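You operate a simulated robot arm through the tools that you are given. There is no shell and no other tool.

Carry out the task below with a simulated two-armed robot. There is one attempt and no reset: what you move stays moved.

TASK
Press LINES on the small brown box and put it in the tray.
Fine: the tray is the green one; set the grey dial to LINES; one press only; leave the press tray pulled out.

The check looks at the end state, three seconds after you hand in, the way a careful person would. Anything else that was tipped, shoved, dropped, spilled or broken makes it a failure.

THE ROBOT
Two 7-joint arms with two-finger parallel grippers on one trunk, on a base that drives. Base frame: it is fixed to the floor where the robot stands at the start and does not move with it; the origin is under the middle of the robot, x ahead of it, y to its left, z up; the surface under the hand at the start is at about z = 0.9. Readings come in m, rad, newtons and seconds.
The left shoulder is at the start at [0.047, 0.182, 1.192], the right one opposite. With the tool pointing down near the work surface each hand reaches from about 0.26 to 0.72 m from the robot's upright axis, wherever it stands, measured 20 degrees to its own side. Places, roughly: bed of the press tray [0.6, 0.2, 0.9]; grey dial [0.6, 0, 1]; jaw tray [0.4, 0, 0.9]; orange button [0.6, 0.1, 1]; press tray [0.6, 0.3, 0.9]; small green box [6.75, 2.5, 0.75]. Payload 3.91 kg a hand.
The TCP of each hand is the grasp point between the finger pads, 0.03 m short of the fingertips. In the tool frame z runs along the fingers and y along their closing line. Largest opening 0.11 m; finger width 0.02, thickness 0.01; the body of the gripper, 0.048 by 0.112 m, starts 0.055 m behind the TCP.
Orientation is told as [roll, pitch, yaw] about the base's x, y, z axes, in that order, counted from this pose: with the fingers straight down and closing along the base's y, the tool's x points along the base's -x, its y along +y and its z along -z.

THE INTERFACE
- The arms move only by the tool nudge_tool. It takes "left_rows", "right_rows" or both (then of equal length, played together; a hand with none holds still); each is a list of rows, each a list of 7 numbers: the turn, a rotation vector about the tool's x, y, z in units of 90 degrees (1.0 is 90 degrees), then the shift along the tool's x, y, z in units of 250 mm (1.0 is 250 mm), then the closure in counts, from 0 (fully open) to 255 (shut). In form: [[rx, ry, rz, x, y, z, jaw], ...]. A call has 1 to 20 rows; each row is the pose to reach, as a shift and turn from the pose commanded when the call began, along the tool's axes at that moment. A call with a number of a shift or a turn outside -1 to 1 is refused whole. A row lasts 0.2 s, in which the tool goes at most 0.05 m and 0.15 rad; a call with a longer step from one row to the next is refused whole, and so is a gripper value outside its range. Where a pose cannot be reached the arm comes as near as it can. A force on the tool above 40 N (or 10 N above the force at the start of the call, whichever is more), or a blocked arm, ends the call early, and 0.2 s more pass. The fingers move at their own pace (about 0.072 m/s each) and stop on an object; they squeeze with about 41 N. The grip force told is the motor's: it shows also when the fingers shut on nothing. Time passes only in rows, and 0.2 s behind the last, so rows that repeat a pose let the fingers close. The reply holds the time, the measured pose of the TCP, the force on the tool along the base axes, the opening and the grip force, in the units named above and with some noise, with the torque about the TCP (base axes, N m) and any sound that the robot's microphone picked up.
- Cameras (640 x 400 px; columns grow to the right, rows downward): "scene" is now at [0.162, 0.0409, 1.3882]; the picture's right is [0.47, -0.88, 0.00], its down [-0.50, -0.27, -0.82] and it looks along [0.73, 0.39, -0.57] (base axes); focal length 214 px, centre (320, 200). "left" rides on the left gripper at [0.072, -0.017, -0.103] in its tool frame; the picture's right is [0.23, 0.97, 0.00], its down [-0.76, 0.18, -0.62] and it looks along [-0.61, 0.14, 0.78] (tool axes); focal length 222 px, centre (320, 200). "right" rides on the right gripper at [0.072, 0.017, -0.103] in its tool frame; the picture's right is [-0.23, 0.97, 0.00], its down [-0.76, -0.18, -0.62] and it looks along [-0.61, -0.14, 0.78] (tool axes); focal length 222 px, centre (320, 200). There is no depth. A picture from a camera that has moved, and an enlarged one, comes with that camera's place and axes in the base frame and with its lens.
- capture(camera): a new picture of that camera. No time passes.
- move_column(by): slides the trunk up (or, below 0, down) by that many m; the arms and the scene camera ride with it, the base frame stays. It gives what a move gives, with no picture.
- drive_base(legs): drives the robot by 1 to 6 legs, each [ahead, left, turn to the left] in m, m and rad, along the robot's own axes; the way and the turn of a leg run together, so that a leg with both is an arc; at most 1.5 m and 3.142 rad a leg. The arms and the cameras ride along, it lands a little off, and it stops where it bumps. It gives what a move gives.
- pan_tilt(pan, tilt): turns the head with the scene camera to pan (to the left, within 1.396 rad either way) and tilt (down, from -0.506 to 1.204), counted from straight ahead of the robot. It gives what a move gives.
- zoom(camera, box): a new picture of the part [left, top, right, bottom] of that camera's present view, enlarged. No time passes.
- hand_in(): hands the job in; it is judged then, once.

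Places have to be worked out from the pictures, the camera data and where the tool is seen. Open the grippers and draw the arms clear of the work before you hand the job in, unless the task says otherwise.

The tools are called after ">>>" as name(argument=value, ...) on one line, values as JSON. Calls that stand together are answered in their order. nudge_tool: Moves the arms, as the interface text tells. Its arguments: {"type":"object","properties":{"left_rows":{"type":"array"},"right_rows":{"type":"array"}},"required":[]} The other tools are called the same way: move_column (by) slides the trunk up or down; drive_base (legs) drives the base; pan_tilt (pan, tilt) turns the head that bears the scene camera; capture (camera) takes a picture; zoom (camera, box) takes an enlarged picture of a part of a camera's view; hand_in () hands the job in.

At the start:

```text
clock: 0.0
left_position: [0.2967, 0.3143, 1.3237]
left_ee_rot: [0.0, 0.0, 0.0]
left_contact_force: [-0.2, 0.1, -0.7]
left_torque: [0.02, 0.01, -0.04]
left_finger_gap: 0.1101
left_finger_force: 0.2
right_position: [0.4308, -0.0286, 1.2349]
right_ee_rot: [-0.001, 0.001, 0.0]
right_contact_force: [-0.8, 0.1, 0.3]
right_torque: [0.01, 0.0, 0.03]
right_finger_gap: 0.1097
right_finger_force: 0.2
trunk travel left (down, up): [-0.45, 0.064]
robot x, y, heading: [-0.0029, -0.0015, -0.001]
head pan, tilt: [0.492, 0.6]
```

scene: 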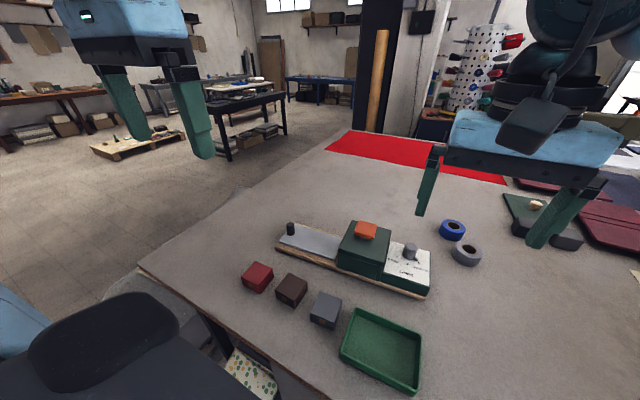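
right: 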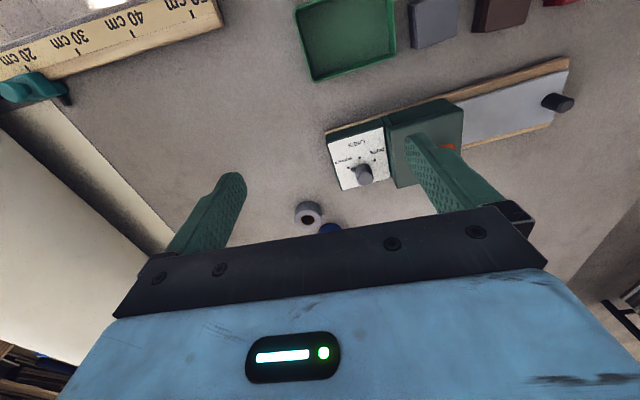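
left: 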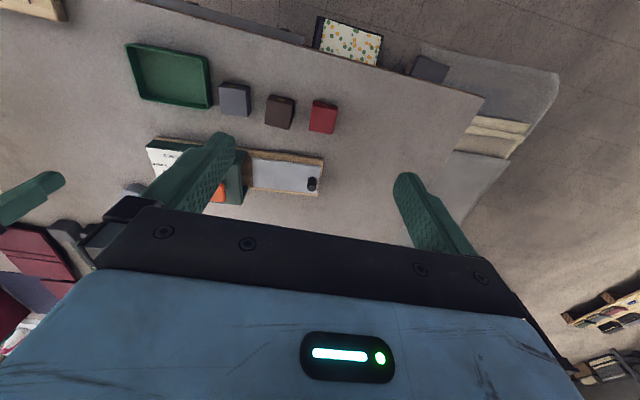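

I see the press (green body, orange button, grey dial on a white plate, a slide-out plate with a dark knob), three small boxes and the green tray. I'll zoom in on these to read the dial and judge the places.

>>> zoom(camera="scene", box=[220, 200, 460, 350])

>>> zoom(camera="right", box=[280, 60, 600, 260])

>>> zoom(camera="right", box=[320, 120, 416, 200])

```text
2.67 times, centred on (340, 275) of scene
camera zoom: at [0.162, 0.0409, 1.3882], right [0.47, -0.88, 0.0], down [-0.5, -0.27, -0.82], along [0.73, 0.39, -0.57], focal length 572 px, centre (267, 0)
```

zoom: 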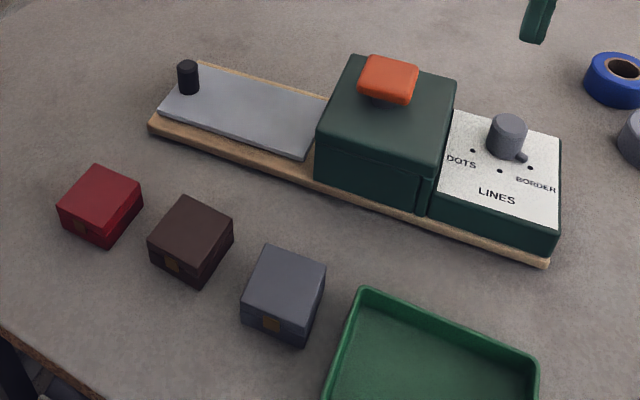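

```text
2.00 times, centred on (440, 160) of right
camera zoom: at [0.3596, -0.0123, 1.3386], right [0.23, 0.97, 0.0], down [0.76, -0.18, 0.62], along [0.61, -0.14, -0.78], focal length 444 px, centre (80, 280)
```

zoom: 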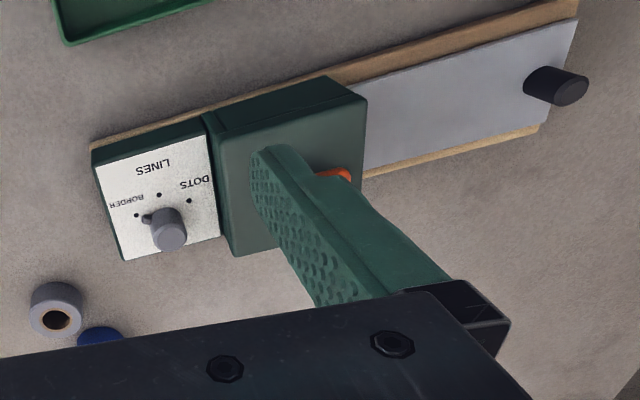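

```text
5.00 times, centred on (368, 160) of right
camera zoom: at [0.3596, -0.0123, 1.3386], right [0.23, 0.97, 0.0], down [0.76, -0.18, 0.62], along [0.61, -0.14, -0.78], focal length 1111 px, centre (80, 400)
```

zoom: 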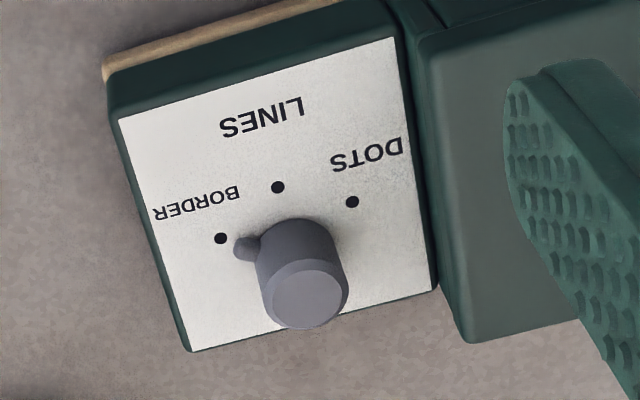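

The dial's pointer nub now stands at BORDER; it must turn to LINES (clockwise seen from above). I'll zoom further on the dial, boxes and press tray for measurement, and check the left camera view.

>>> zoom(camera="scene", box=[230, 250, 350, 325])

>>> zoom(camera="scene", box=[330, 210, 450, 300])

>>> zoom(camera="left", box=[100, 20, 360, 220])

>>> zoom(camera="scene", box=[260, 210, 380, 290])

```text
5.33 times, centred on (290, 288) of scene
camera zoom: at [0.162, 0.0409, 1.3882], right [0.47, -0.88, 0.0], down [-0.5, -0.27, -0.82], along [0.73, 0.39, -0.57], focal length 1144 px, centre (480, -267)
```

zoom: 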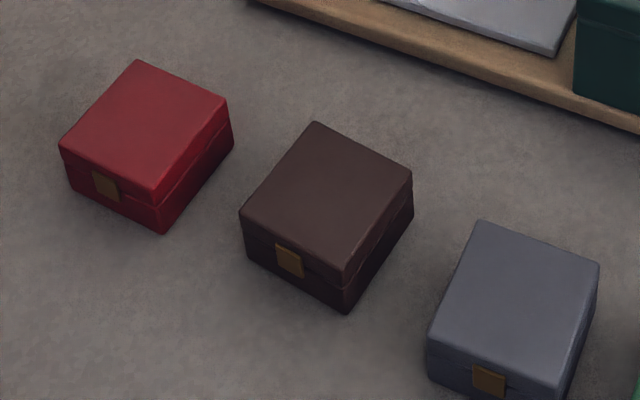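

```text
4.44 times, centred on (390, 255) of scene
camera zoom: at [0.162, 0.0409, 1.3882], right [0.47, -0.88, 0.0], down [-0.5, -0.27, -0.82], along [0.73, 0.39, -0.57], focal length 953 px, centre (9, -44)
```

zoom: 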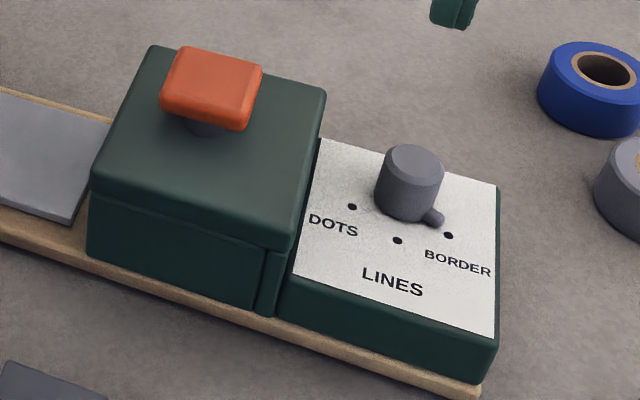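

```text
2.00 times, centred on (230, 120) of left
camera zoom: at [0.2234, 0.2962, 1.4288], right [-0.23, 0.97, 0.0], down [0.76, 0.18, 0.62], along [0.61, 0.14, -0.78], focal length 444 px, centre (500, 360)
```

zoom: 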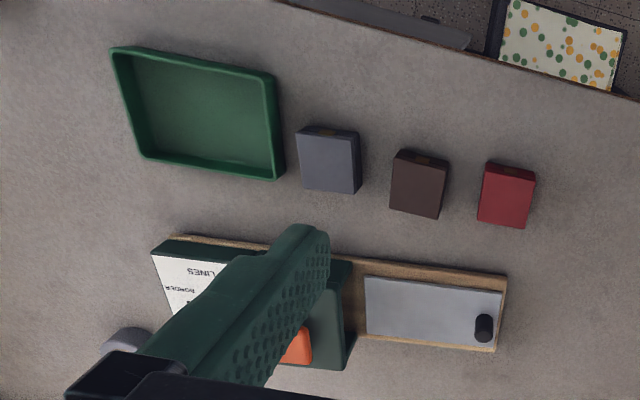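

```text
5.00 times, centred on (320, 250) of scene
camera zoom: at [0.162, 0.0409, 1.3882], right [0.47, -0.88, 0.0], down [-0.5, -0.27, -0.82], along [0.73, 0.39, -0.57], focal length 1072 px, centre (320, -50)
```

zoom: 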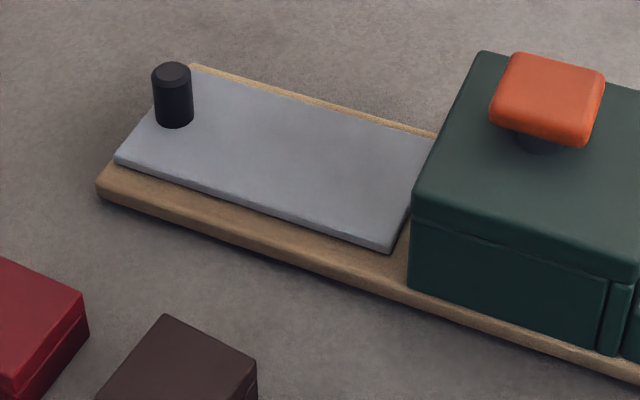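

From triangulating the scene and right views I get: knob top about (0.607, 0.018, 0.986), panel top z≈0.949, press body top z≈0.989 with its right wall at y≈0.073, and the pointer needing ~60° clockwise turn. I move the right hand above the dial, half closed and yawed +30°, to look before descending.

>>> nudge_tool(right_rows=[[0, 0, -0.042, -0.088, 0.023, 0.075, 40], [0, 0, -0.083, -0.176, 0.047, 0.15, 80], [0, 0, -0.125, -0.264, 0.07, 0.225, 100], [0, 0, -0.167, -0.352, 0.093, 0.3, 100], [0, 0, -0.208, -0.44, 0.116, 0.375, 100], [0, 0, -0.25, -0.529, 0.14, 0.45, 100], [0, 0, -0.292, -0.617, 0.163, 0.525, 100], [0, 0, -0.333, -0.705, 0.186, 0.6, 100], [0, 0, -0.333, -0.705, 0.186, 0.6, 100]])

```text
clock: 2.0
left_position: [0.2977, 0.3128, 1.3242]
left_ee_rot: [-0.001, 0.0, -0.002]
left_contact_force: [-0.1, -0.2, 0.2]
left_torque: [-0.02, -0.05, -0.03]
left_finger_gap: 0.1099
left_finger_force: 0.0
right_position: [0.6069, 0.0173, 1.0862]
right_ee_rot: [0.0, -0.003, 0.524]
right_contact_force: [-0.3, -0.8, -0.3]
right_torque: [0.02, 0.01, 0.01]
right_finger_gap: 0.0668
right_finger_force: 0.1
trunk travel left (down, up): [-0.45, 0.064]
robot x, y, heading: [0.0023, -0.0003, -0.004]
head pan, tilt: [0.492, 0.6]
```

The right hand is at (0.607, 0.017, 1.086), gap 0.067. I take pictures to check alignment with the knob.

>>> capture(camera="right")

>>> zoom(camera="scene", box=[330, 180, 450, 300])

>>> capture(camera="left")

```text
taken
camera right: at [0.5369, -0.0043, 1.1887], right [-0.29, 0.96, 0.0], down [0.75, 0.23, 0.62], along [0.6, 0.18, -0.78], focal length 222 px, centre (320, 200)
```

right: 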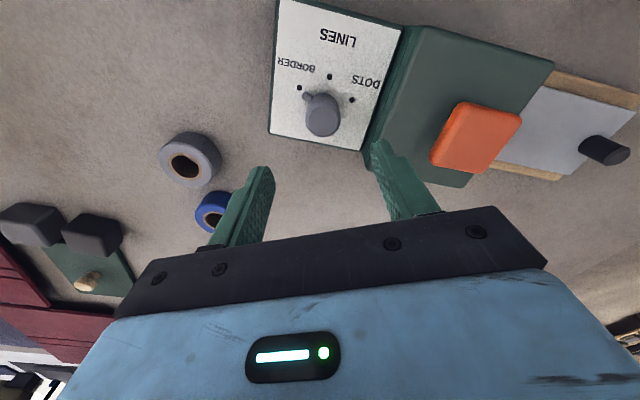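

```text
3.33 times, centred on (390, 240) of scene
camera zoom: at [0.1618, 0.0404, 1.3882], right [0.47, -0.88, 0.0], down [-0.5, -0.27, -0.83], along [0.73, 0.39, -0.56], focal length 715 px, centre (87, 67)
```

zoom: 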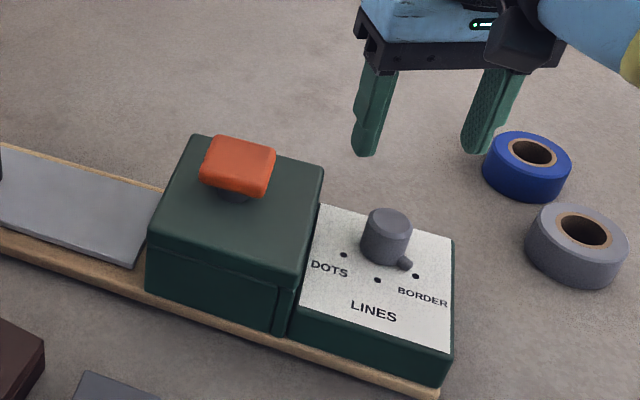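

```text
taken
camera left: at [0.2232, 0.2956, 1.429], right [-0.23, 0.97, 0.0], down [0.76, 0.18, 0.62], along [0.61, 0.14, -0.78], focal length 222 px, centre (320, 200)
```

left: 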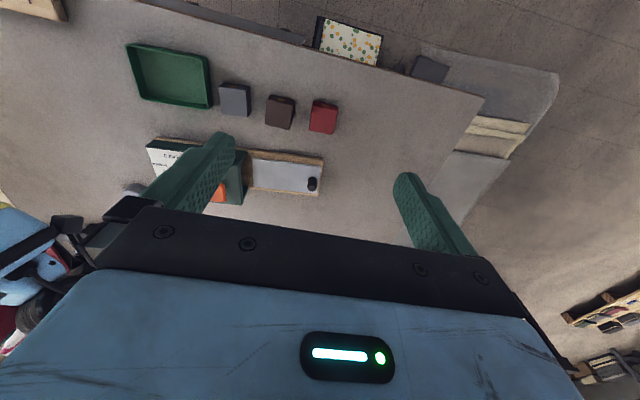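

The hand sits over the dial as expected. I zoom the right camera to double check the knob's centre and the button's position from this new viewpoint.

>>> zoom(camera="right", box=[260, 50, 400, 150])

>>> zoom(camera="right", box=[370, 20, 640, 200])

```text
4.00 times, centred on (330, 100) of right
camera zoom: at [0.5369, -0.0043, 1.1887], right [-0.29, 0.96, 0.0], down [0.75, 0.23, 0.62], along [0.6, 0.18, -0.78], focal length 888 px, centre (280, 600)
```

zoom: 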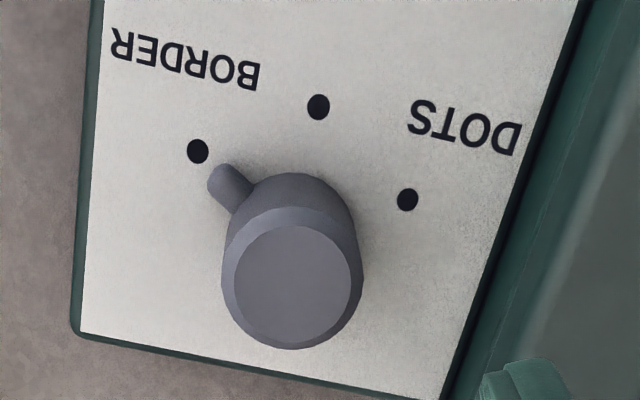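

```text
2.22 times, centred on (505, 110) of right
camera zoom: at [0.5369, -0.0043, 1.1887], right [-0.29, 0.96, 0.0], down [0.75, 0.23, 0.62], along [0.6, 0.18, -0.78], focal length 494 px, centre (-91, 400)
```

zoom: 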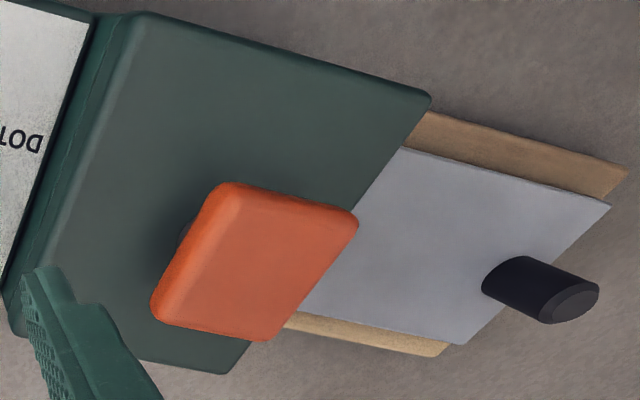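

Refined estimate: dot circle centre ≈ (0.605, 0.018), pointer exactly at BORDER, LINES 60° clockwise. Button top ≈ (0.568, 0.129, 1.03), tray handle ≈ (0.553, 0.349, 0.963). I lower the right hand around the dial knob to z≈0.990 and close on it.

>>> nudge_tool(right_rows=[[0, 0, 0, 0.005, 0.0075, 0.1, 100], [0, 0, 0, 0.005, 0.0075, 0.2, 100], [0, 0, 0, 0.005, 0.0075, 0.3, 100], [0, 0, 0, 0.005, 0.0075, 0.384, 100], [0, 0, 0, 0.005, 0.0075, 0.384, 100]])

>>> zoom(camera="scene", box=[350, 190, 450, 280])

>>> capture(camera="right")

```text
clock: 3.2
left_position: [0.2971, 0.3147, 1.3243]
left_ee_rot: [0.0, 0.001, 0.001]
left_contact_force: [-0.1, 0.2, -0.8]
left_torque: [0.01, -0.03, -0.02]
left_finger_gap: 0.1101
left_finger_force: 0.1
right_position: [0.605, 0.0179, 0.99]
right_ee_rot: [0.0, -0.001, 0.523]
right_contact_force: [0.3, -0.8, 0.2]
right_torque: [0.0, -0.04, -0.02]
right_finger_gap: 0.0668
right_finger_force: 0.0
trunk travel left (down, up): [-0.45, 0.064]
robot x, y, heading: [0.0011, -0.0031, -0.0]
head pan, tilt: [0.492, 0.6]
```

```text
4.44 times, centred on (400, 235) of scene
camera zoom: at [0.1618, 0.041, 1.3882], right [0.47, -0.88, 0.0], down [-0.5, -0.27, -0.82], along [0.73, 0.39, -0.57], focal length 953 px, centre (-36, 44)
```

zoom: 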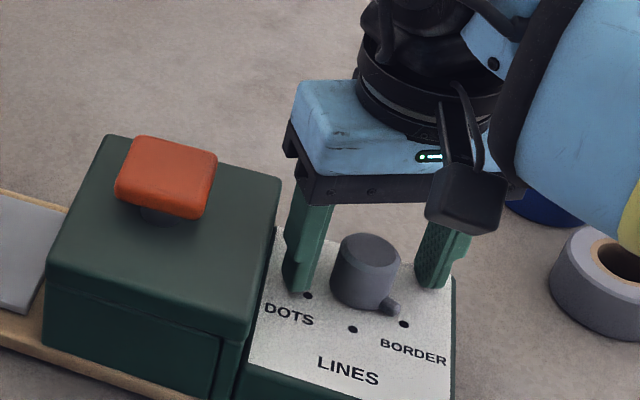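

```text
taken
camera right: at [0.5356, -0.0036, 1.093], right [-0.29, 0.96, 0.0], down [0.75, 0.23, 0.62], along [0.6, 0.18, -0.78], focal length 222 px, centre (320, 200)
```

right: 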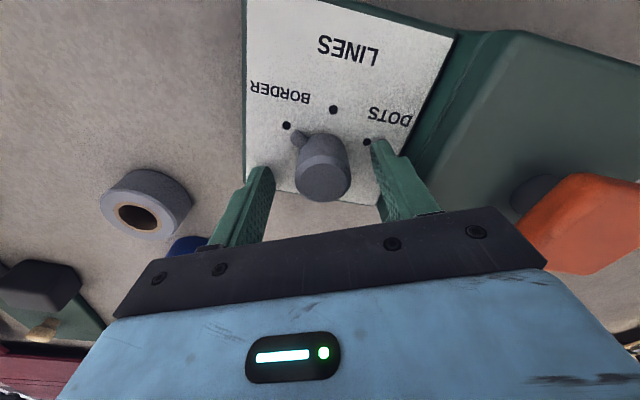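

The knob's top is centred between the fingers within ~2 mm. I shift 2 mm along the closing line and close on the knob.

>>> nudge_tool(right_rows=[[0, 0, 0, 0, 0.008, 0, 100], [0, 0, 0, 0, 0.008, 0, 140], [0, 0, 0, 0, 0.008, 0, 200], [0, 0, 0, 0, 0.008, 0, 255], [0, 0, 0, 0, 0.008, 0, 255]])

>>> capture(camera="right")

```text
clock: 4.4
left_position: [0.2962, 0.3141, 1.3248]
left_ee_rot: [0.001, 0.0, -0.001]
left_contact_force: [0.3, -0.1, 0.3]
left_torque: [0.0, 0.01, 0.03]
left_finger_gap: 0.11
left_finger_force: 0.1
right_position: [0.6045, 0.0189, 0.9905]
right_ee_rot: [0.0, 0.0, 0.524]
right_contact_force: [-1.9, 3.1, -0.9]
right_torque: [0.12, -0.12, 0.0]
right_finger_gap: 0.0313
right_finger_force: 40.9
trunk travel left (down, up): [-0.45, 0.064]
robot x, y, heading: [-0.0015, -0.0014, -0.002]
head pan, tilt: [0.492, 0.6]
```

```text
taken
camera right: at [0.5342, -0.0012, 1.0929], right [-0.29, 0.96, 0.0], down [0.75, 0.23, 0.62], along [0.6, 0.18, -0.78], focal length 222 px, centre (320, 200)
```

right: 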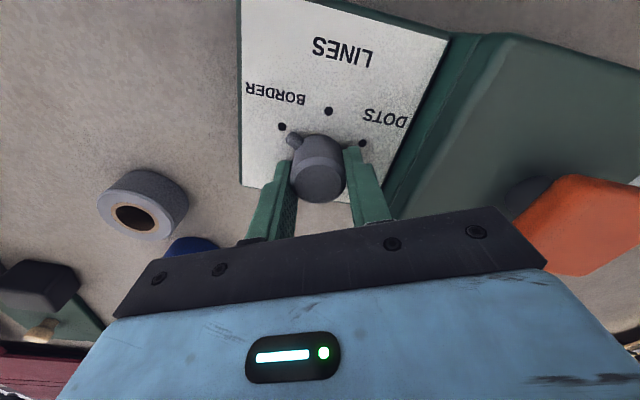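

The knob is gripped (gap 0.031). I turn the hand 60° clockwise seen from above (+z of tool).

>>> nudge_tool(right_rows=[[0, 0, 0.067, 0, 0, 0, 255], [0, 0, 0.133, 0, 0, 0, 255], [0, 0, 0.2, 0, 0, 0, 255], [0, 0, 0.267, 0, 0, 0, 255], [0, 0, 0.333, 0, 0, 0, 255], [0, 0, 0.4, 0, 0, 0, 255], [0, 0, 0.467, 0, 0, 0, 255], [0, 0, 0.533, 0, 0, 0, 255], [0, 0, 0.6, 0, 0, 0, 255], [0, 0, 0.667, 0, 0, 0, 255], [0, 0, 0.667, 0, 0, 0, 255]])

>>> capture(camera="right")

>>> zoom(camera="scene", box=[350, 190, 450, 280])

```text
clock: 6.8
left_position: [0.2967, 0.3116, 1.3245]
left_ee_rot: [0.001, -0.001, -0.001]
left_contact_force: [-0.1, 0.3, 0.8]
left_torque: [0.06, -0.01, 0.0]
left_finger_gap: 0.11
left_finger_force: 0.1
right_position: [0.6046, 0.0158, 0.9895]
right_ee_rot: [0.002, -0.002, -0.529]
right_contact_force: [-1.4, -22.6, 3.7]
right_torque: [0.26, 0.57, 0.1]
right_finger_gap: 0.0316
right_finger_force: 41.1
trunk travel left (down, up): [-0.45, 0.064]
robot x, y, heading: [-0.0048, 0.004, -0.002]
head pan, tilt: [0.492, 0.6]
```

```text
taken
camera right: at [0.5515, 0.0675, 1.0929], right [0.69, 0.73, 0.0], down [0.57, -0.54, 0.62], along [0.45, -0.43, -0.78], focal length 222 px, centre (320, 200)
```

right: 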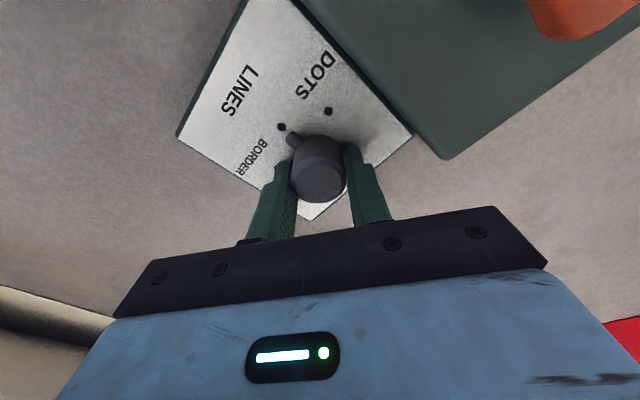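

```text
4.44 times, centred on (400, 235) of scene
camera zoom: at [0.1615, 0.0378, 1.3883], right [0.47, -0.88, 0.0], down [-0.5, -0.26, -0.83], along [0.73, 0.39, -0.56], focal length 953 px, centre (-36, 44)
```

zoom: 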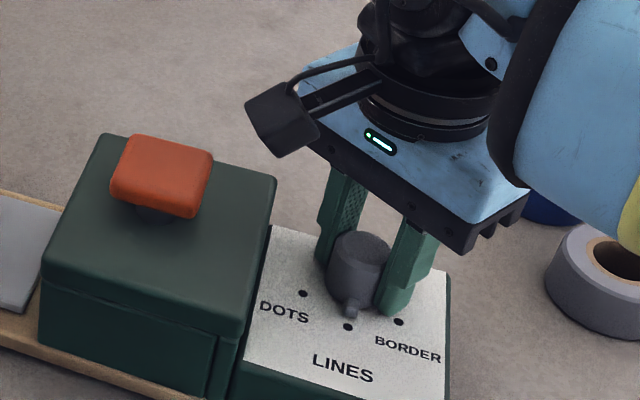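

The pointer now points to the LINES dot. I release the knob gently (partial opening so as not to touch the press body) and lift straight up.

>>> nudge_tool(right_rows=[[0, 0, 0, 0, 0, 0, 200], [0, 0, 0, 0, 0, 0, 140], [0, 0, 0, 0, 0, 0, 100], [0, 0, 0, 0, 0, 0, 100], [0, 0, 0, 0, 0, -0.1, 100], [0, 0, 0, 0, 0, -0.2, 100], [0, 0, 0, 0, 0, -0.3, 100], [0, 0, 0, 0, 0, -0.4, 100], [0, 0, 0, 0, 0, -0.5, 100], [0, 0, 0, 0, 0, -0.5, 100]])

>>> zoom(camera="scene", box=[330, 200, 450, 290])

>>> capture(camera="right")

```text
clock: 9.0
left_position: [0.2975, 0.3131, 1.3238]
left_ee_rot: [0.0, -0.001, 0.001]
left_contact_force: [-0.7, -0.2, -0.4]
left_torque: [-0.01, 0.02, 0.0]
left_finger_gap: 0.11
left_finger_force: 0.1
right_position: [0.6047, 0.0196, 1.1148]
right_ee_rot: [0.0, -0.001, -0.524]
right_contact_force: [0.5, -0.3, 0.6]
right_torque: [-0.01, -0.02, 0.0]
right_finger_gap: 0.0669
right_finger_force: 0.0
trunk travel left (down, up): [-0.45, 0.064]
robot x, y, heading: [0.0019, 0.0004, 0.003]
head pan, tilt: [0.492, 0.6]
```

```text
4.44 times, centred on (390, 245) of scene
camera zoom: at [0.1623, 0.0407, 1.3881], right [0.47, -0.88, 0.0], down [-0.5, -0.27, -0.82], along [0.73, 0.39, -0.57], focal length 953 px, centre (9, 0)
```

zoom: 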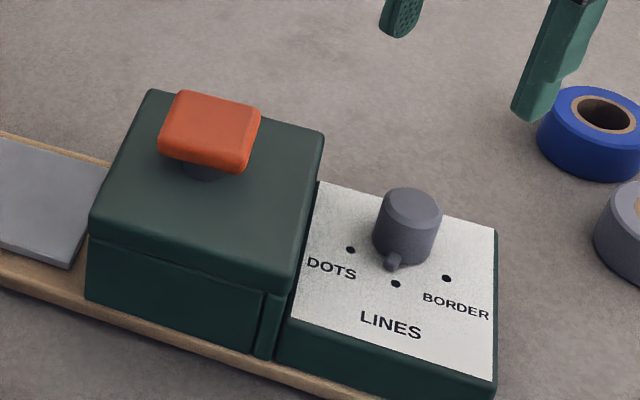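

```text
taken
camera right: at [0.5511, 0.0704, 1.2176], right [0.68, 0.73, 0.0], down [0.57, -0.54, 0.62], along [0.45, -0.43, -0.78], focal length 222 px, centre (320, 200)
```

right: 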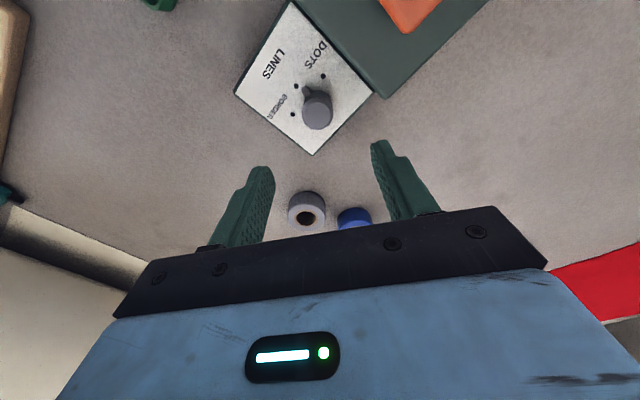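

The press has not shifted and the pointer is by the LINES dot. I zoom from the right camera to check the accuracy.

>>> zoom(camera="right", box=[260, 50, 360, 140])

>>> zoom(camera="scene", box=[380, 230, 430, 280])

```text
4.44 times, centred on (310, 95) of right
camera zoom: at [0.5511, 0.0704, 1.2176], right [0.68, 0.73, 0.0], down [0.57, -0.54, 0.62], along [0.45, -0.43, -0.78], focal length 987 px, centre (364, 667)
```

zoom: 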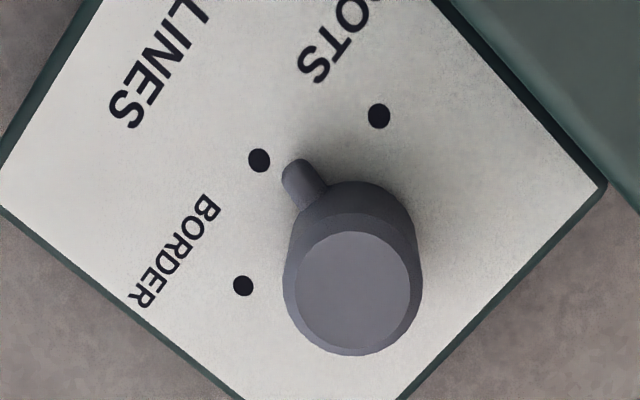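

```text
8.00 times, centred on (405, 255) of scene
camera zoom: at [0.1623, 0.0407, 1.3881], right [0.47, -0.88, 0.0], down [-0.5, -0.27, -0.82], along [0.73, 0.39, -0.57], focal length 1716 px, centre (-360, -240)
```

zoom: 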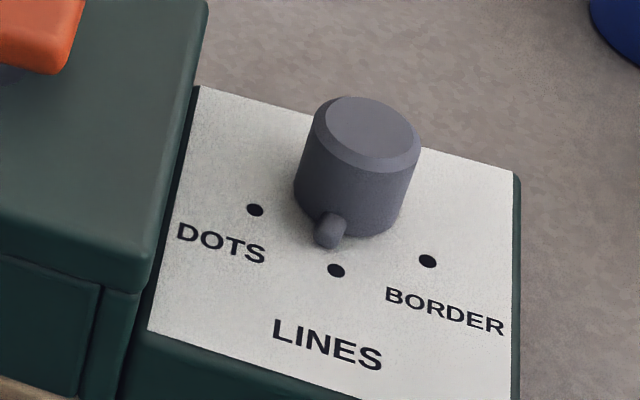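

Measured against the dots, the pointer has overshot LINES by roughly 12° towards DOTS. I go down again at the present yaw, with a small centring correction, to grip and turn it back a little.

>>> nudge_tool(right_rows=[[0, 0, 0, -0.005, -0.0087, 0.1, 100], [0, 0, 0, -0.005, -0.0087, 0.2, 100], [0, 0, 0, -0.005, -0.0087, 0.3, 100], [0, 0, 0, -0.005, -0.0087, 0.4, 100], [0, 0, 0, -0.005, -0.0087, 0.498, 100], [0, 0, 0, -0.005, -0.0087, 0.498, 100], [0, 0, 0, -0.005, -0.0087, 0.498, 150], [0, 0, 0, -0.005, -0.0087, 0.498, 200], [0, 0, 0, -0.005, -0.0087, 0.498, 255], [0, 0, 0, -0.005, -0.0087, 0.498, 255]])

>>> zoom(camera="scene", box=[380, 230, 430, 280])

>>> zoom(camera="right", box=[240, 80, 400, 210])

```text
clock: 11.2
left_position: [0.2979, 0.315, 1.3245]
left_ee_rot: [-0.003, 0.0, 0.0]
left_contact_force: [0.4, -1.0, -0.1]
left_torque: [-0.03, -0.01, -0.03]
left_finger_gap: 0.11
left_finger_force: 0.1
right_position: [0.6034, 0.0168, 0.989]
right_ee_rot: [0.0, 0.001, -0.525]
right_contact_force: [-2.2, -1.9, 0.0]
right_torque: [0.07, -0.13, 0.03]
right_finger_gap: 0.0314
right_finger_force: 40.8
trunk travel left (down, up): [-0.45, 0.064]
robot x, y, heading: [0.0007, 0.0046, 0.003]
head pan, tilt: [0.492, 0.6]
```

```text
8.00 times, centred on (405, 255) of scene
camera zoom: at [0.162, 0.0408, 1.3881], right [0.47, -0.88, 0.0], down [-0.5, -0.27, -0.82], along [0.73, 0.39, -0.57], focal length 1716 px, centre (-360, -240)
```

zoom: 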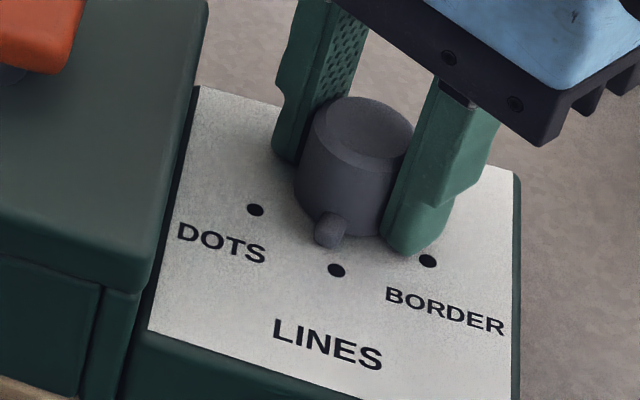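

```text
3.08 times, centred on (320, 145) of right
camera zoom: at [0.5505, 0.0685, 1.0918], right [0.68, 0.73, 0.0], down [0.57, -0.54, 0.62], along [0.45, -0.43, -0.78], focal length 684 px, centre (320, 369)
```

zoom: 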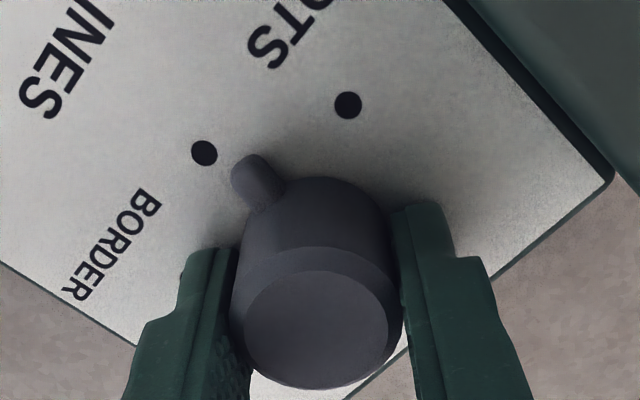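

Gripped again with hardly any side load; the pointer is about 13° past LINES. I turn back 12.5° counterclockwise and look before releasing.

>>> nudge_tool(right_rows=[[0, 0, -0.046, 0, 0, 0, 255], [0, 0, -0.093, 0, 0, 0, 255], [0, 0, -0.139, 0, 0, 0, 255], [0, 0, -0.139, 0, 0, 0, 255]])

>>> zoom(camera="right", box=[240, 80, 400, 210])

>>> zoom(camera="scene", box=[380, 230, 430, 280])

```text
clock: 12.2
left_position: [0.2974, 0.315, 1.3235]
left_ee_rot: [0.0, 0.0, 0.0]
left_contact_force: [-0.5, 0.5, 0.2]
left_torque: [-0.01, 0.01, 0.0]
left_finger_gap: 0.1101
left_finger_force: 0.2
right_position: [0.6033, 0.0176, 0.9889]
right_ee_rot: [0.0, 0.0, -0.305]
right_contact_force: [-3.4, 3.2, 0.1]
right_torque: [-0.36, -0.59, 0.02]
right_finger_gap: 0.0316
right_finger_force: 40.5
trunk travel left (down, up): [-0.45, 0.064]
robot x, y, heading: [0.0005, 0.0013, 0.004]
head pan, tilt: [0.492, 0.6]
```

```text
3.08 times, centred on (320, 145) of right
camera zoom: at [0.5411, 0.056, 1.0919], right [0.51, 0.86, 0.0], down [0.67, -0.4, 0.62], along [0.54, -0.32, -0.78], focal length 684 px, centre (320, 369)
```

zoom: 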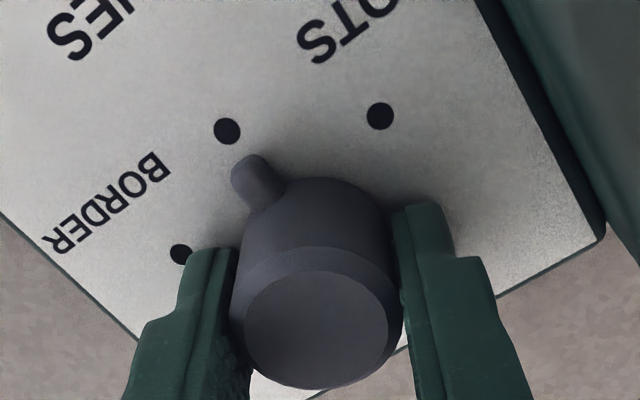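

```text
8.00 times, centred on (405, 255) of scene
camera zoom: at [0.1625, 0.0413, 1.388], right [0.47, -0.88, 0.0], down [-0.5, -0.27, -0.82], along [0.73, 0.39, -0.57], focal length 1716 px, centre (-360, -240)
```

zoom: 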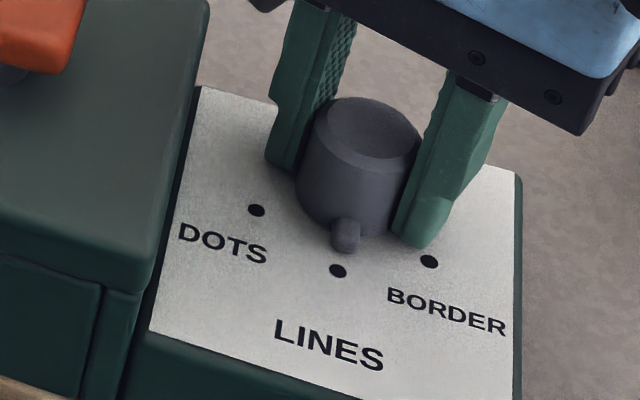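

The pointer now lines up with the LINES dot within about 1°. I release the knob, lift straight up, and check.

>>> nudge_tool(right_rows=[[0, 0, 0, 0, 0, 0, 200], [0, 0, 0, 0, 0, 0, 140], [0, 0, 0, 0, 0, 0, 100], [0, 0, 0, 0, 0, 0, 100], [0, 0, 0, 0, 0, -0.1, 100], [0, 0, 0, 0, 0, -0.25, 100], [0, 0, 0, 0, 0, -0.4, 100], [0, 0, 0, 0, 0, -0.55, 100], [0, 0, 0, 0, 0, -0.7, 100], [0, 0, 0, 0, 0, -0.85, 100]])

>>> zoom(camera="scene", box=[380, 230, 430, 280])

```text
clock: 14.6
left_position: [0.297, 0.3143, 1.3239]
left_ee_rot: [-0.001, 0.002, 0.0]
left_contact_force: [-0.4, 0.0, 1.5]
left_torque: [-0.01, 0.01, 0.01]
left_finger_gap: 0.11
left_finger_force: 0.0
right_position: [0.6107, -0.0157, 1.1755]
right_ee_rot: [-0.008, 0.053, -0.359]
right_contact_force: [-0.3, -1.0, -1.1]
right_torque: [-0.01, 0.01, -0.01]
right_finger_gap: 0.0666
right_finger_force: 0.0
right hand out of reach, approached as far as the arm can: row 10
trunk travel left (down, up): [-0.45, 0.064]
robot x, y, heading: [-0.0024, -0.0006, -0.002]
head pan, tilt: [0.492, 0.6]
stopped in row 10 (right hand): the arm was blocked; the commanded pose is now the measured one
```

```text
8.00 times, centred on (405, 255) of scene
camera zoom: at [0.162, 0.0411, 1.3881], right [0.47, -0.88, 0.0], down [-0.5, -0.27, -0.82], along [0.73, 0.39, -0.57], focal length 1716 px, centre (-360, -240)
```

zoom: 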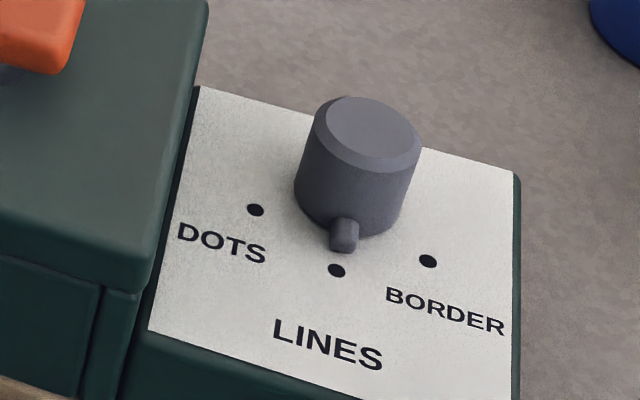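

The dial stands at LINES. I draw the right arm back and to the right at its present height, clear of the work.

>>> nudge_tool(right_rows=[[0, 0, -0.029, 0.062, -0.119, 0.02, 100], [0, 0, -0.057, 0.124, -0.239, 0.02, 60], [0, 0, -0.086, 0.186, -0.358, 0.02, 0], [0, 0, -0.114, 0.248, -0.478, 0.02, 0], [0, 0, -0.143, 0.31, -0.597, 0.02, 0], [0, 0, -0.171, 0.372, -0.716, 0.02, 0], [0, 0, -0.2, 0.434, -0.836, 0.02, 0], [0, 0, -0.229, 0.496, -0.955, 0.02, 0], [0, 0, -0.229, 0.496, -0.955, 0.02, 0]])

>>> capture(camera="scene")

```text
clock: 16.6
left_position: [0.2974, 0.3136, 1.3245]
left_ee_rot: [-0.001, 0.0, 0.0]
left_contact_force: [0.4, 0.1, -0.8]
left_torque: [-0.02, 0.05, 0.05]
left_finger_gap: 0.11
left_finger_force: 0.0
right_position: [0.4115, -0.1955, 1.1773]
right_ee_rot: [0.011, 0.052, 0.005]
right_contact_force: [-1.1, 1.0, -0.8]
right_torque: [0.01, 0.03, -0.02]
right_finger_gap: 0.1098
right_finger_force: 0.0
trunk travel left (down, up): [-0.45, 0.064]
robot x, y, heading: [0.0001, 0.0002, -0.003]
head pan, tilt: [0.492, 0.6]
```

```text
taken
camera scene: at [0.1626, 0.0414, 1.388], right [0.47, -0.88, 0.0], down [-0.5, -0.27, -0.82], along [0.73, 0.39, -0.57], focal length 214 px, centre (320, 200)
```

scene: 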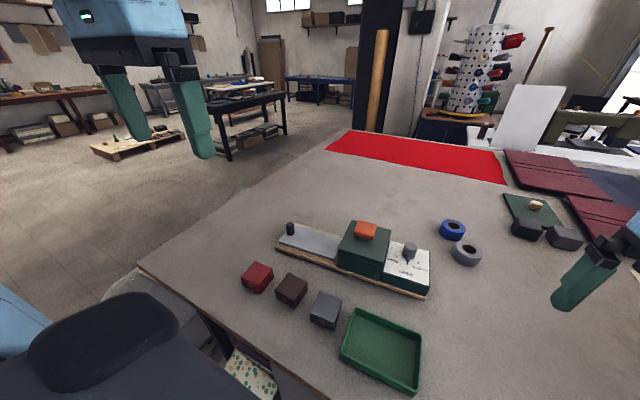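

I now bring the left hand over the brown box (estimated centre (0.400, 0.244), neighbours ~4 cm either side) at z≈1.12, pre-closed to ~0.075, while the right arm moves further aside.

>>> nudge_tool(left_rows=[[0, 0, 0, -0.059, -0.04, 0.114, 40], [0, 0, 0, -0.118, -0.08, 0.229, 80], [0, 0, 0, -0.177, -0.12, 0.343, 80], [0, 0, 0, -0.235, -0.16, 0.457, 80], [0, 0, 0, -0.294, -0.2, 0.571, 80], [0, 0, 0, -0.353, -0.24, 0.686, 80], [0, 0, 0, -0.412, -0.28, 0.8, 80], [0, 0, 0, -0.412, -0.28, 0.8, 80]], right_rows=[[0, 0, 0, 0.057, -0.086, 0, 0], [0, 0, 0, 0.114, -0.171, 0, 0], [0, 0, 0, 0.171, -0.257, 0, 0], [0, 0, 0, 0.229, -0.343, 0, 0], [0, 0, 0, 0.286, -0.429, 0, 0], [0, 0, 0, 0.343, -0.514, 0, 0], [0, 0, 0, 0.4, -0.6, 0, 0], [0, 0, 0, 0.4, -0.6, 0, 0]])

>>> capture(camera="left")

>>> capture(camera="scene")

```text
clock: 18.4
left_position: [0.4005, 0.2442, 1.1239]
left_ee_rot: [-0.001, -0.001, -0.001]
left_contact_force: [0.2, 0.4, 0.6]
left_torque: [0.02, 0.01, 0.01]
left_finger_gap: 0.0754
left_finger_force: 0.2
right_position: [0.3122, -0.3466, 1.1813]
right_ee_rot: [0.01, 0.052, 0.006]
right_contact_force: [-0.3, -0.3, 0.2]
right_torque: [-0.04, -0.02, 0.0]
right_finger_gap: 0.1101
right_finger_force: 0.0
trunk travel left (down, up): [-0.45, 0.064]
robot x, y, heading: [-0.0026, 0.0007, 0.004]
head pan, tilt: [0.492, 0.6]
```

```text
taken
camera left: at [0.327, 0.2265, 1.228], right [-0.23, 0.97, 0.0], down [0.76, 0.18, 0.62], along [0.61, 0.14, -0.78], focal length 222 px, centre (320, 200)
```

left: 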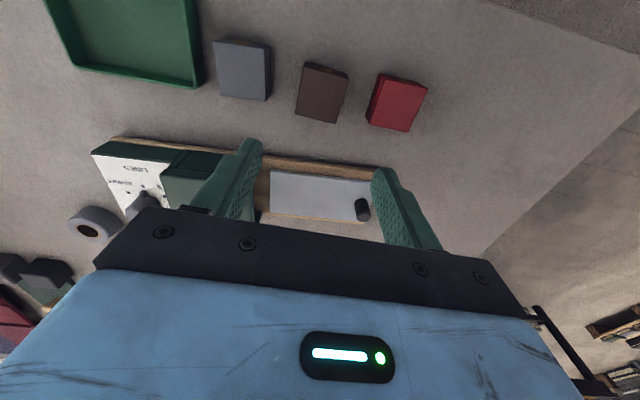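

```text
taken
camera scene: at [0.162, 0.0414, 1.3882], right [0.47, -0.88, 0.0], down [-0.5, -0.27, -0.82], along [0.73, 0.39, -0.57], focal length 214 px, centre (320, 200)
```

scene: 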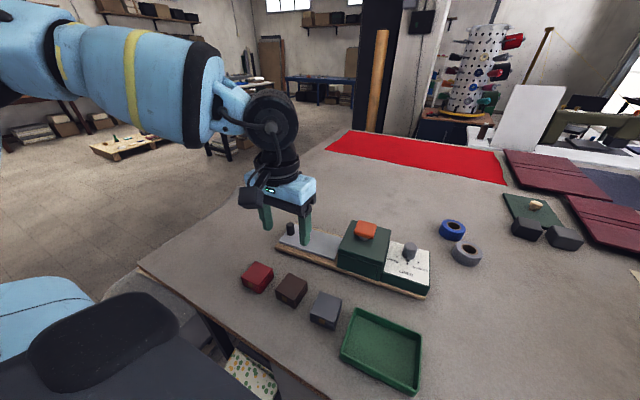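

I zoom both views on the boxes to pin down the brown box's centre, height and yaw, and on the tray bed.

>>> zoom(camera="left", box=[200, 30, 440, 140])

>>> zoom(camera="left", box=[250, 130, 390, 230])

>>> zoom(camera="left", box=[280, 50, 380, 130])

```text
2.67 times, centred on (320, 85) of left
camera zoom: at [0.327, 0.2265, 1.228], right [-0.23, 0.97, 0.0], down [0.76, 0.18, 0.62], along [0.61, 0.14, -0.78], focal length 592 px, centre (320, 507)
```

zoom: 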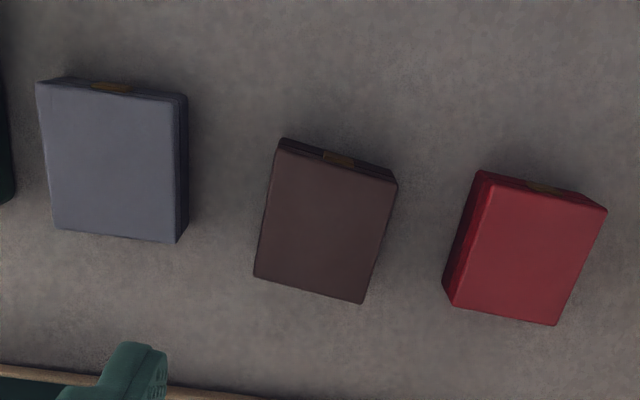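

```text
4.00 times, centred on (320, 180) of left
camera zoom: at [0.327, 0.2265, 1.228], right [-0.23, 0.97, 0.0], down [0.76, 0.18, 0.62], along [0.61, 0.14, -0.78], focal length 888 px, centre (320, 280)
```

zoom: 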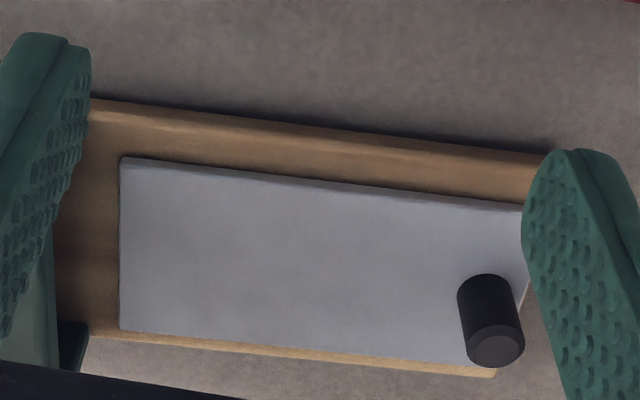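

```text
5.00 times, centred on (330, 90) of left
camera zoom: at [0.327, 0.2265, 1.228], right [-0.23, 0.97, 0.0], down [0.76, 0.18, 0.62], along [0.61, 0.14, -0.78], focal length 1111 px, centre (270, 750)
```

zoom: 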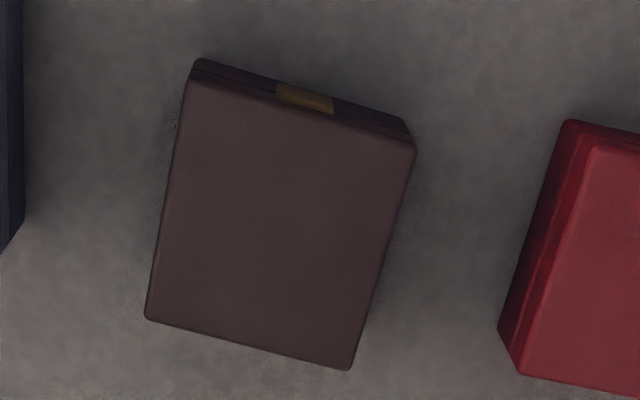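

Both views agree: brown box centre (0.399, 0.2436), 0.056 square, top z≈0.930, yaw≈0, so table z≈0.90. I lower the left hand so the fingertips are ~5 mm above the table, straddling the box.

>>> nudge_tool(left_rows=[[0, 0, 0, 0.004, -0.002, 0.15, 80], [0, 0, 0, 0.004, -0.002, 0.3, 80], [0, 0, 0, 0.004, -0.002, 0.45, 80], [0, 0, 0, 0.004, -0.002, 0.6, 80], [0, 0, 0, 0.004, -0.002, 0.68, 80], [0, 0, 0, 0.004, -0.002, 0.754, 80], [0, 0, 0, 0.004, -0.002, 0.754, 80]])

>>> capture(camera="left")

>>> zoom(camera="scene", box=[220, 220, 380, 330])

```text
clock: 20.0
left_position: [0.3992, 0.2436, 0.9358]
left_ee_rot: [0.001, 0.001, 0.001]
left_contact_force: [-0.8, 0.8, 0.4]
left_torque: [0.0, -0.02, 0.04]
left_finger_gap: 0.0753
left_finger_force: 0.0
right_position: [0.3118, -0.3467, 1.1818]
right_ee_rot: [0.008, 0.05, 0.006]
right_contact_force: [0.1, -0.3, 0.0]
right_torque: [0.03, -0.01, 0.05]
right_finger_gap: 0.1103
right_finger_force: 0.0
trunk travel left (down, up): [-0.45, 0.064]
robot x, y, heading: [-0.0012, 0.0024, -0.0]
head pan, tilt: [0.492, 0.6]
```

```text
taken
camera left: at [0.3262, 0.2257, 1.0392], right [-0.23, 0.97, 0.0], down [0.76, 0.18, 0.62], along [0.61, 0.14, -0.78], focal length 222 px, centre (320, 200)
```

left: 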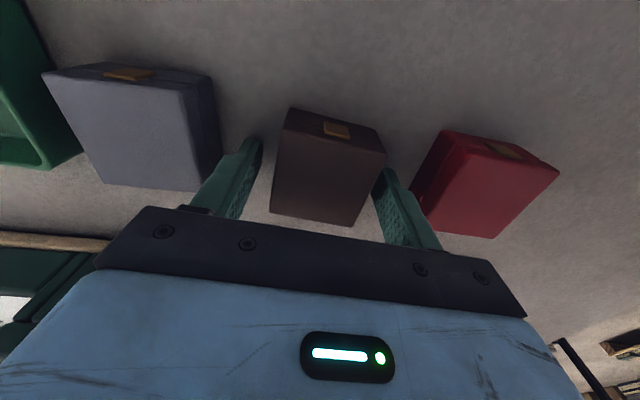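

```text
3.64 times, centred on (300, 275) of scene
camera zoom: at [0.1618, 0.0408, 1.3882], right [0.47, -0.88, 0.0], down [-0.5, -0.27, -0.83], along [0.73, 0.39, -0.56], focal length 780 px, centre (393, -73)
```

zoom: 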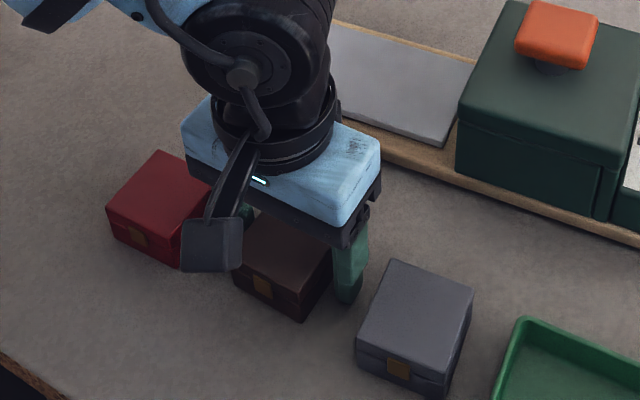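

The fingers straddle the brown box with clearance from the neighbours. I close on it.

>>> nudge_tool(left_rows=[[0, 0, 0, 0, 0, 0, 120], [0, 0, 0, 0, 0, 0, 160], [0, 0, 0, 0, 0, 0, 200], [0, 0, 0, 0, 0, 0, 200]])

```text
clock: 21.0
left_position: [0.3997, 0.244, 0.9351]
left_ee_rot: [0.0, -0.001, 0.001]
left_contact_force: [0.2, -0.1, 0.0]
left_torque: [-0.01, 0.02, 0.02]
left_finger_gap: 0.0551
left_finger_force: 41.2
right_position: [0.3132, -0.3461, 1.1812]
right_ee_rot: [0.011, 0.051, 0.005]
right_contact_force: [0.1, 0.1, 0.6]
right_torque: [0.0, -0.06, 0.03]
right_finger_gap: 0.1101
right_finger_force: 0.1
trunk travel left (down, up): [-0.45, 0.064]
robot x, y, heading: [-0.0018, -0.0025, -0.002]
head pan, tilt: [0.492, 0.6]
```

The box is gripped (gap 0.055). I lift it 0.1 m, carry it forward over the tray bed to about (0.5637, 0.245) and yaw it +5.5° to match the press, then look.

>>> nudge_tool(left_rows=[[0, 0, 0, 0, 0, -0.1, 200], [0, 0, 0, 0, 0, -0.2, 200], [0, 0, 0, 0, 0, -0.3, 200], [0, 0, 0, 0, 0, -0.4, 200], [0, 0, -0.012, -0.13, 0.001, -0.4, 200], [0, 0, -0.024, -0.26, 0.002, -0.4, 200], [0, 0, -0.036, -0.39, 0.003, -0.4, 200], [0, 0, -0.048, -0.52, 0.004, -0.4, 200], [0, 0, -0.061, -0.656, 0.004, -0.4, 200], [0, 0, -0.061, -0.656, 0.004, -0.4, 200]])

>>> capture(camera="left")

>>> zoom(camera="scene", box=[240, 170, 440, 310])

```text
clock: 23.2
left_position: [0.5635, 0.244, 1.0375]
left_ee_rot: [-0.001, 0.001, 0.097]
left_contact_force: [0.1, -0.3, -1.5]
left_torque: [0.0, -0.02, 0.01]
left_finger_gap: 0.0554
left_finger_force: 41.0
right_position: [0.3124, -0.3453, 1.1806]
right_ee_rot: [0.012, 0.048, 0.003]
right_contact_force: [-0.4, 0.8, 1.3]
right_torque: [0.02, 0.0, -0.01]
right_finger_gap: 0.1098
right_finger_force: 0.1
trunk travel left (down, up): [-0.45, 0.064]
robot x, y, heading: [-0.0022, -0.0006, -0.001]
head pan, tilt: [0.492, 0.6]
```

```text
taken
camera left: at [0.4915, 0.2194, 1.1415], right [-0.32, 0.95, 0.0], down [0.74, 0.25, 0.62], along [0.59, 0.2, -0.78], focal length 222 px, centre (320, 200)
```

left: 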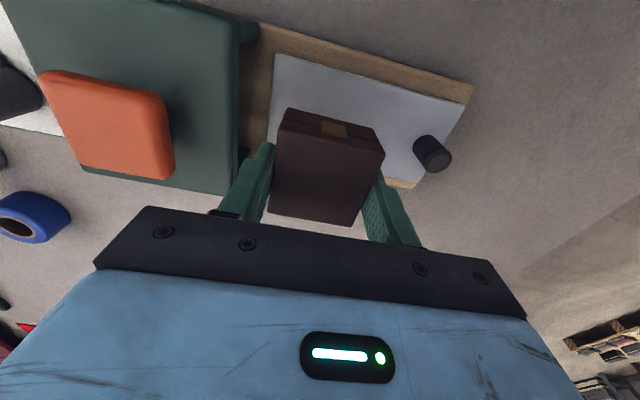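

```text
2.86 times, centred on (340, 240) of scene
camera zoom: at [0.1614, 0.0407, 1.3883], right [0.47, -0.88, 0.0], down [-0.5, -0.27, -0.83], along [0.73, 0.39, -0.56], focal length 613 px, centre (263, 86)
```

zoom: 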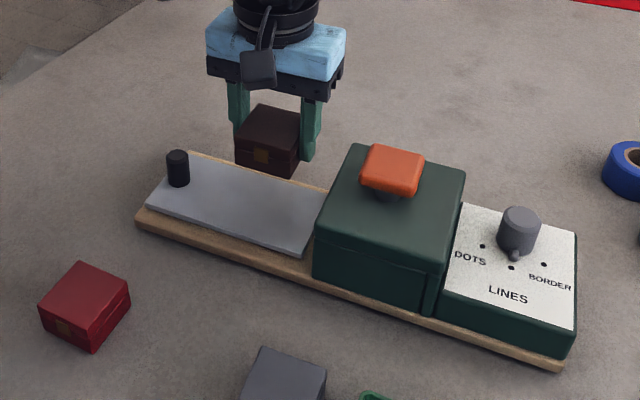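

The box hangs over the bed. I zoom the left view to check the box against the plate edges and body wall before lowering.

>>> zoom(camera="left", box=[220, 20, 480, 220])

```text
2.00 times, centred on (350, 120) of left
camera zoom: at [0.4915, 0.2194, 1.1415], right [-0.32, 0.95, 0.0], down [0.74, 0.25, 0.62], along [0.59, 0.2, -0.78], focal length 444 px, centre (260, 360)
```

zoom: 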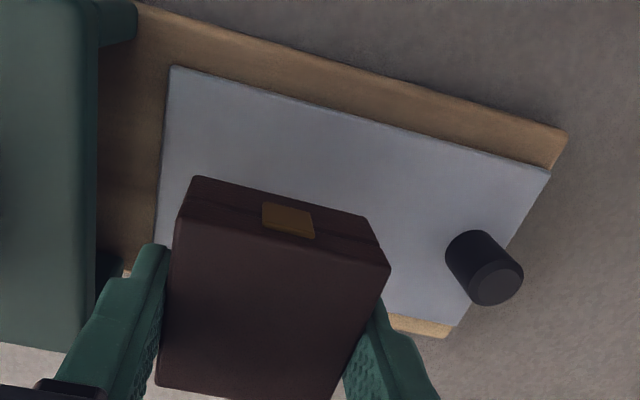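

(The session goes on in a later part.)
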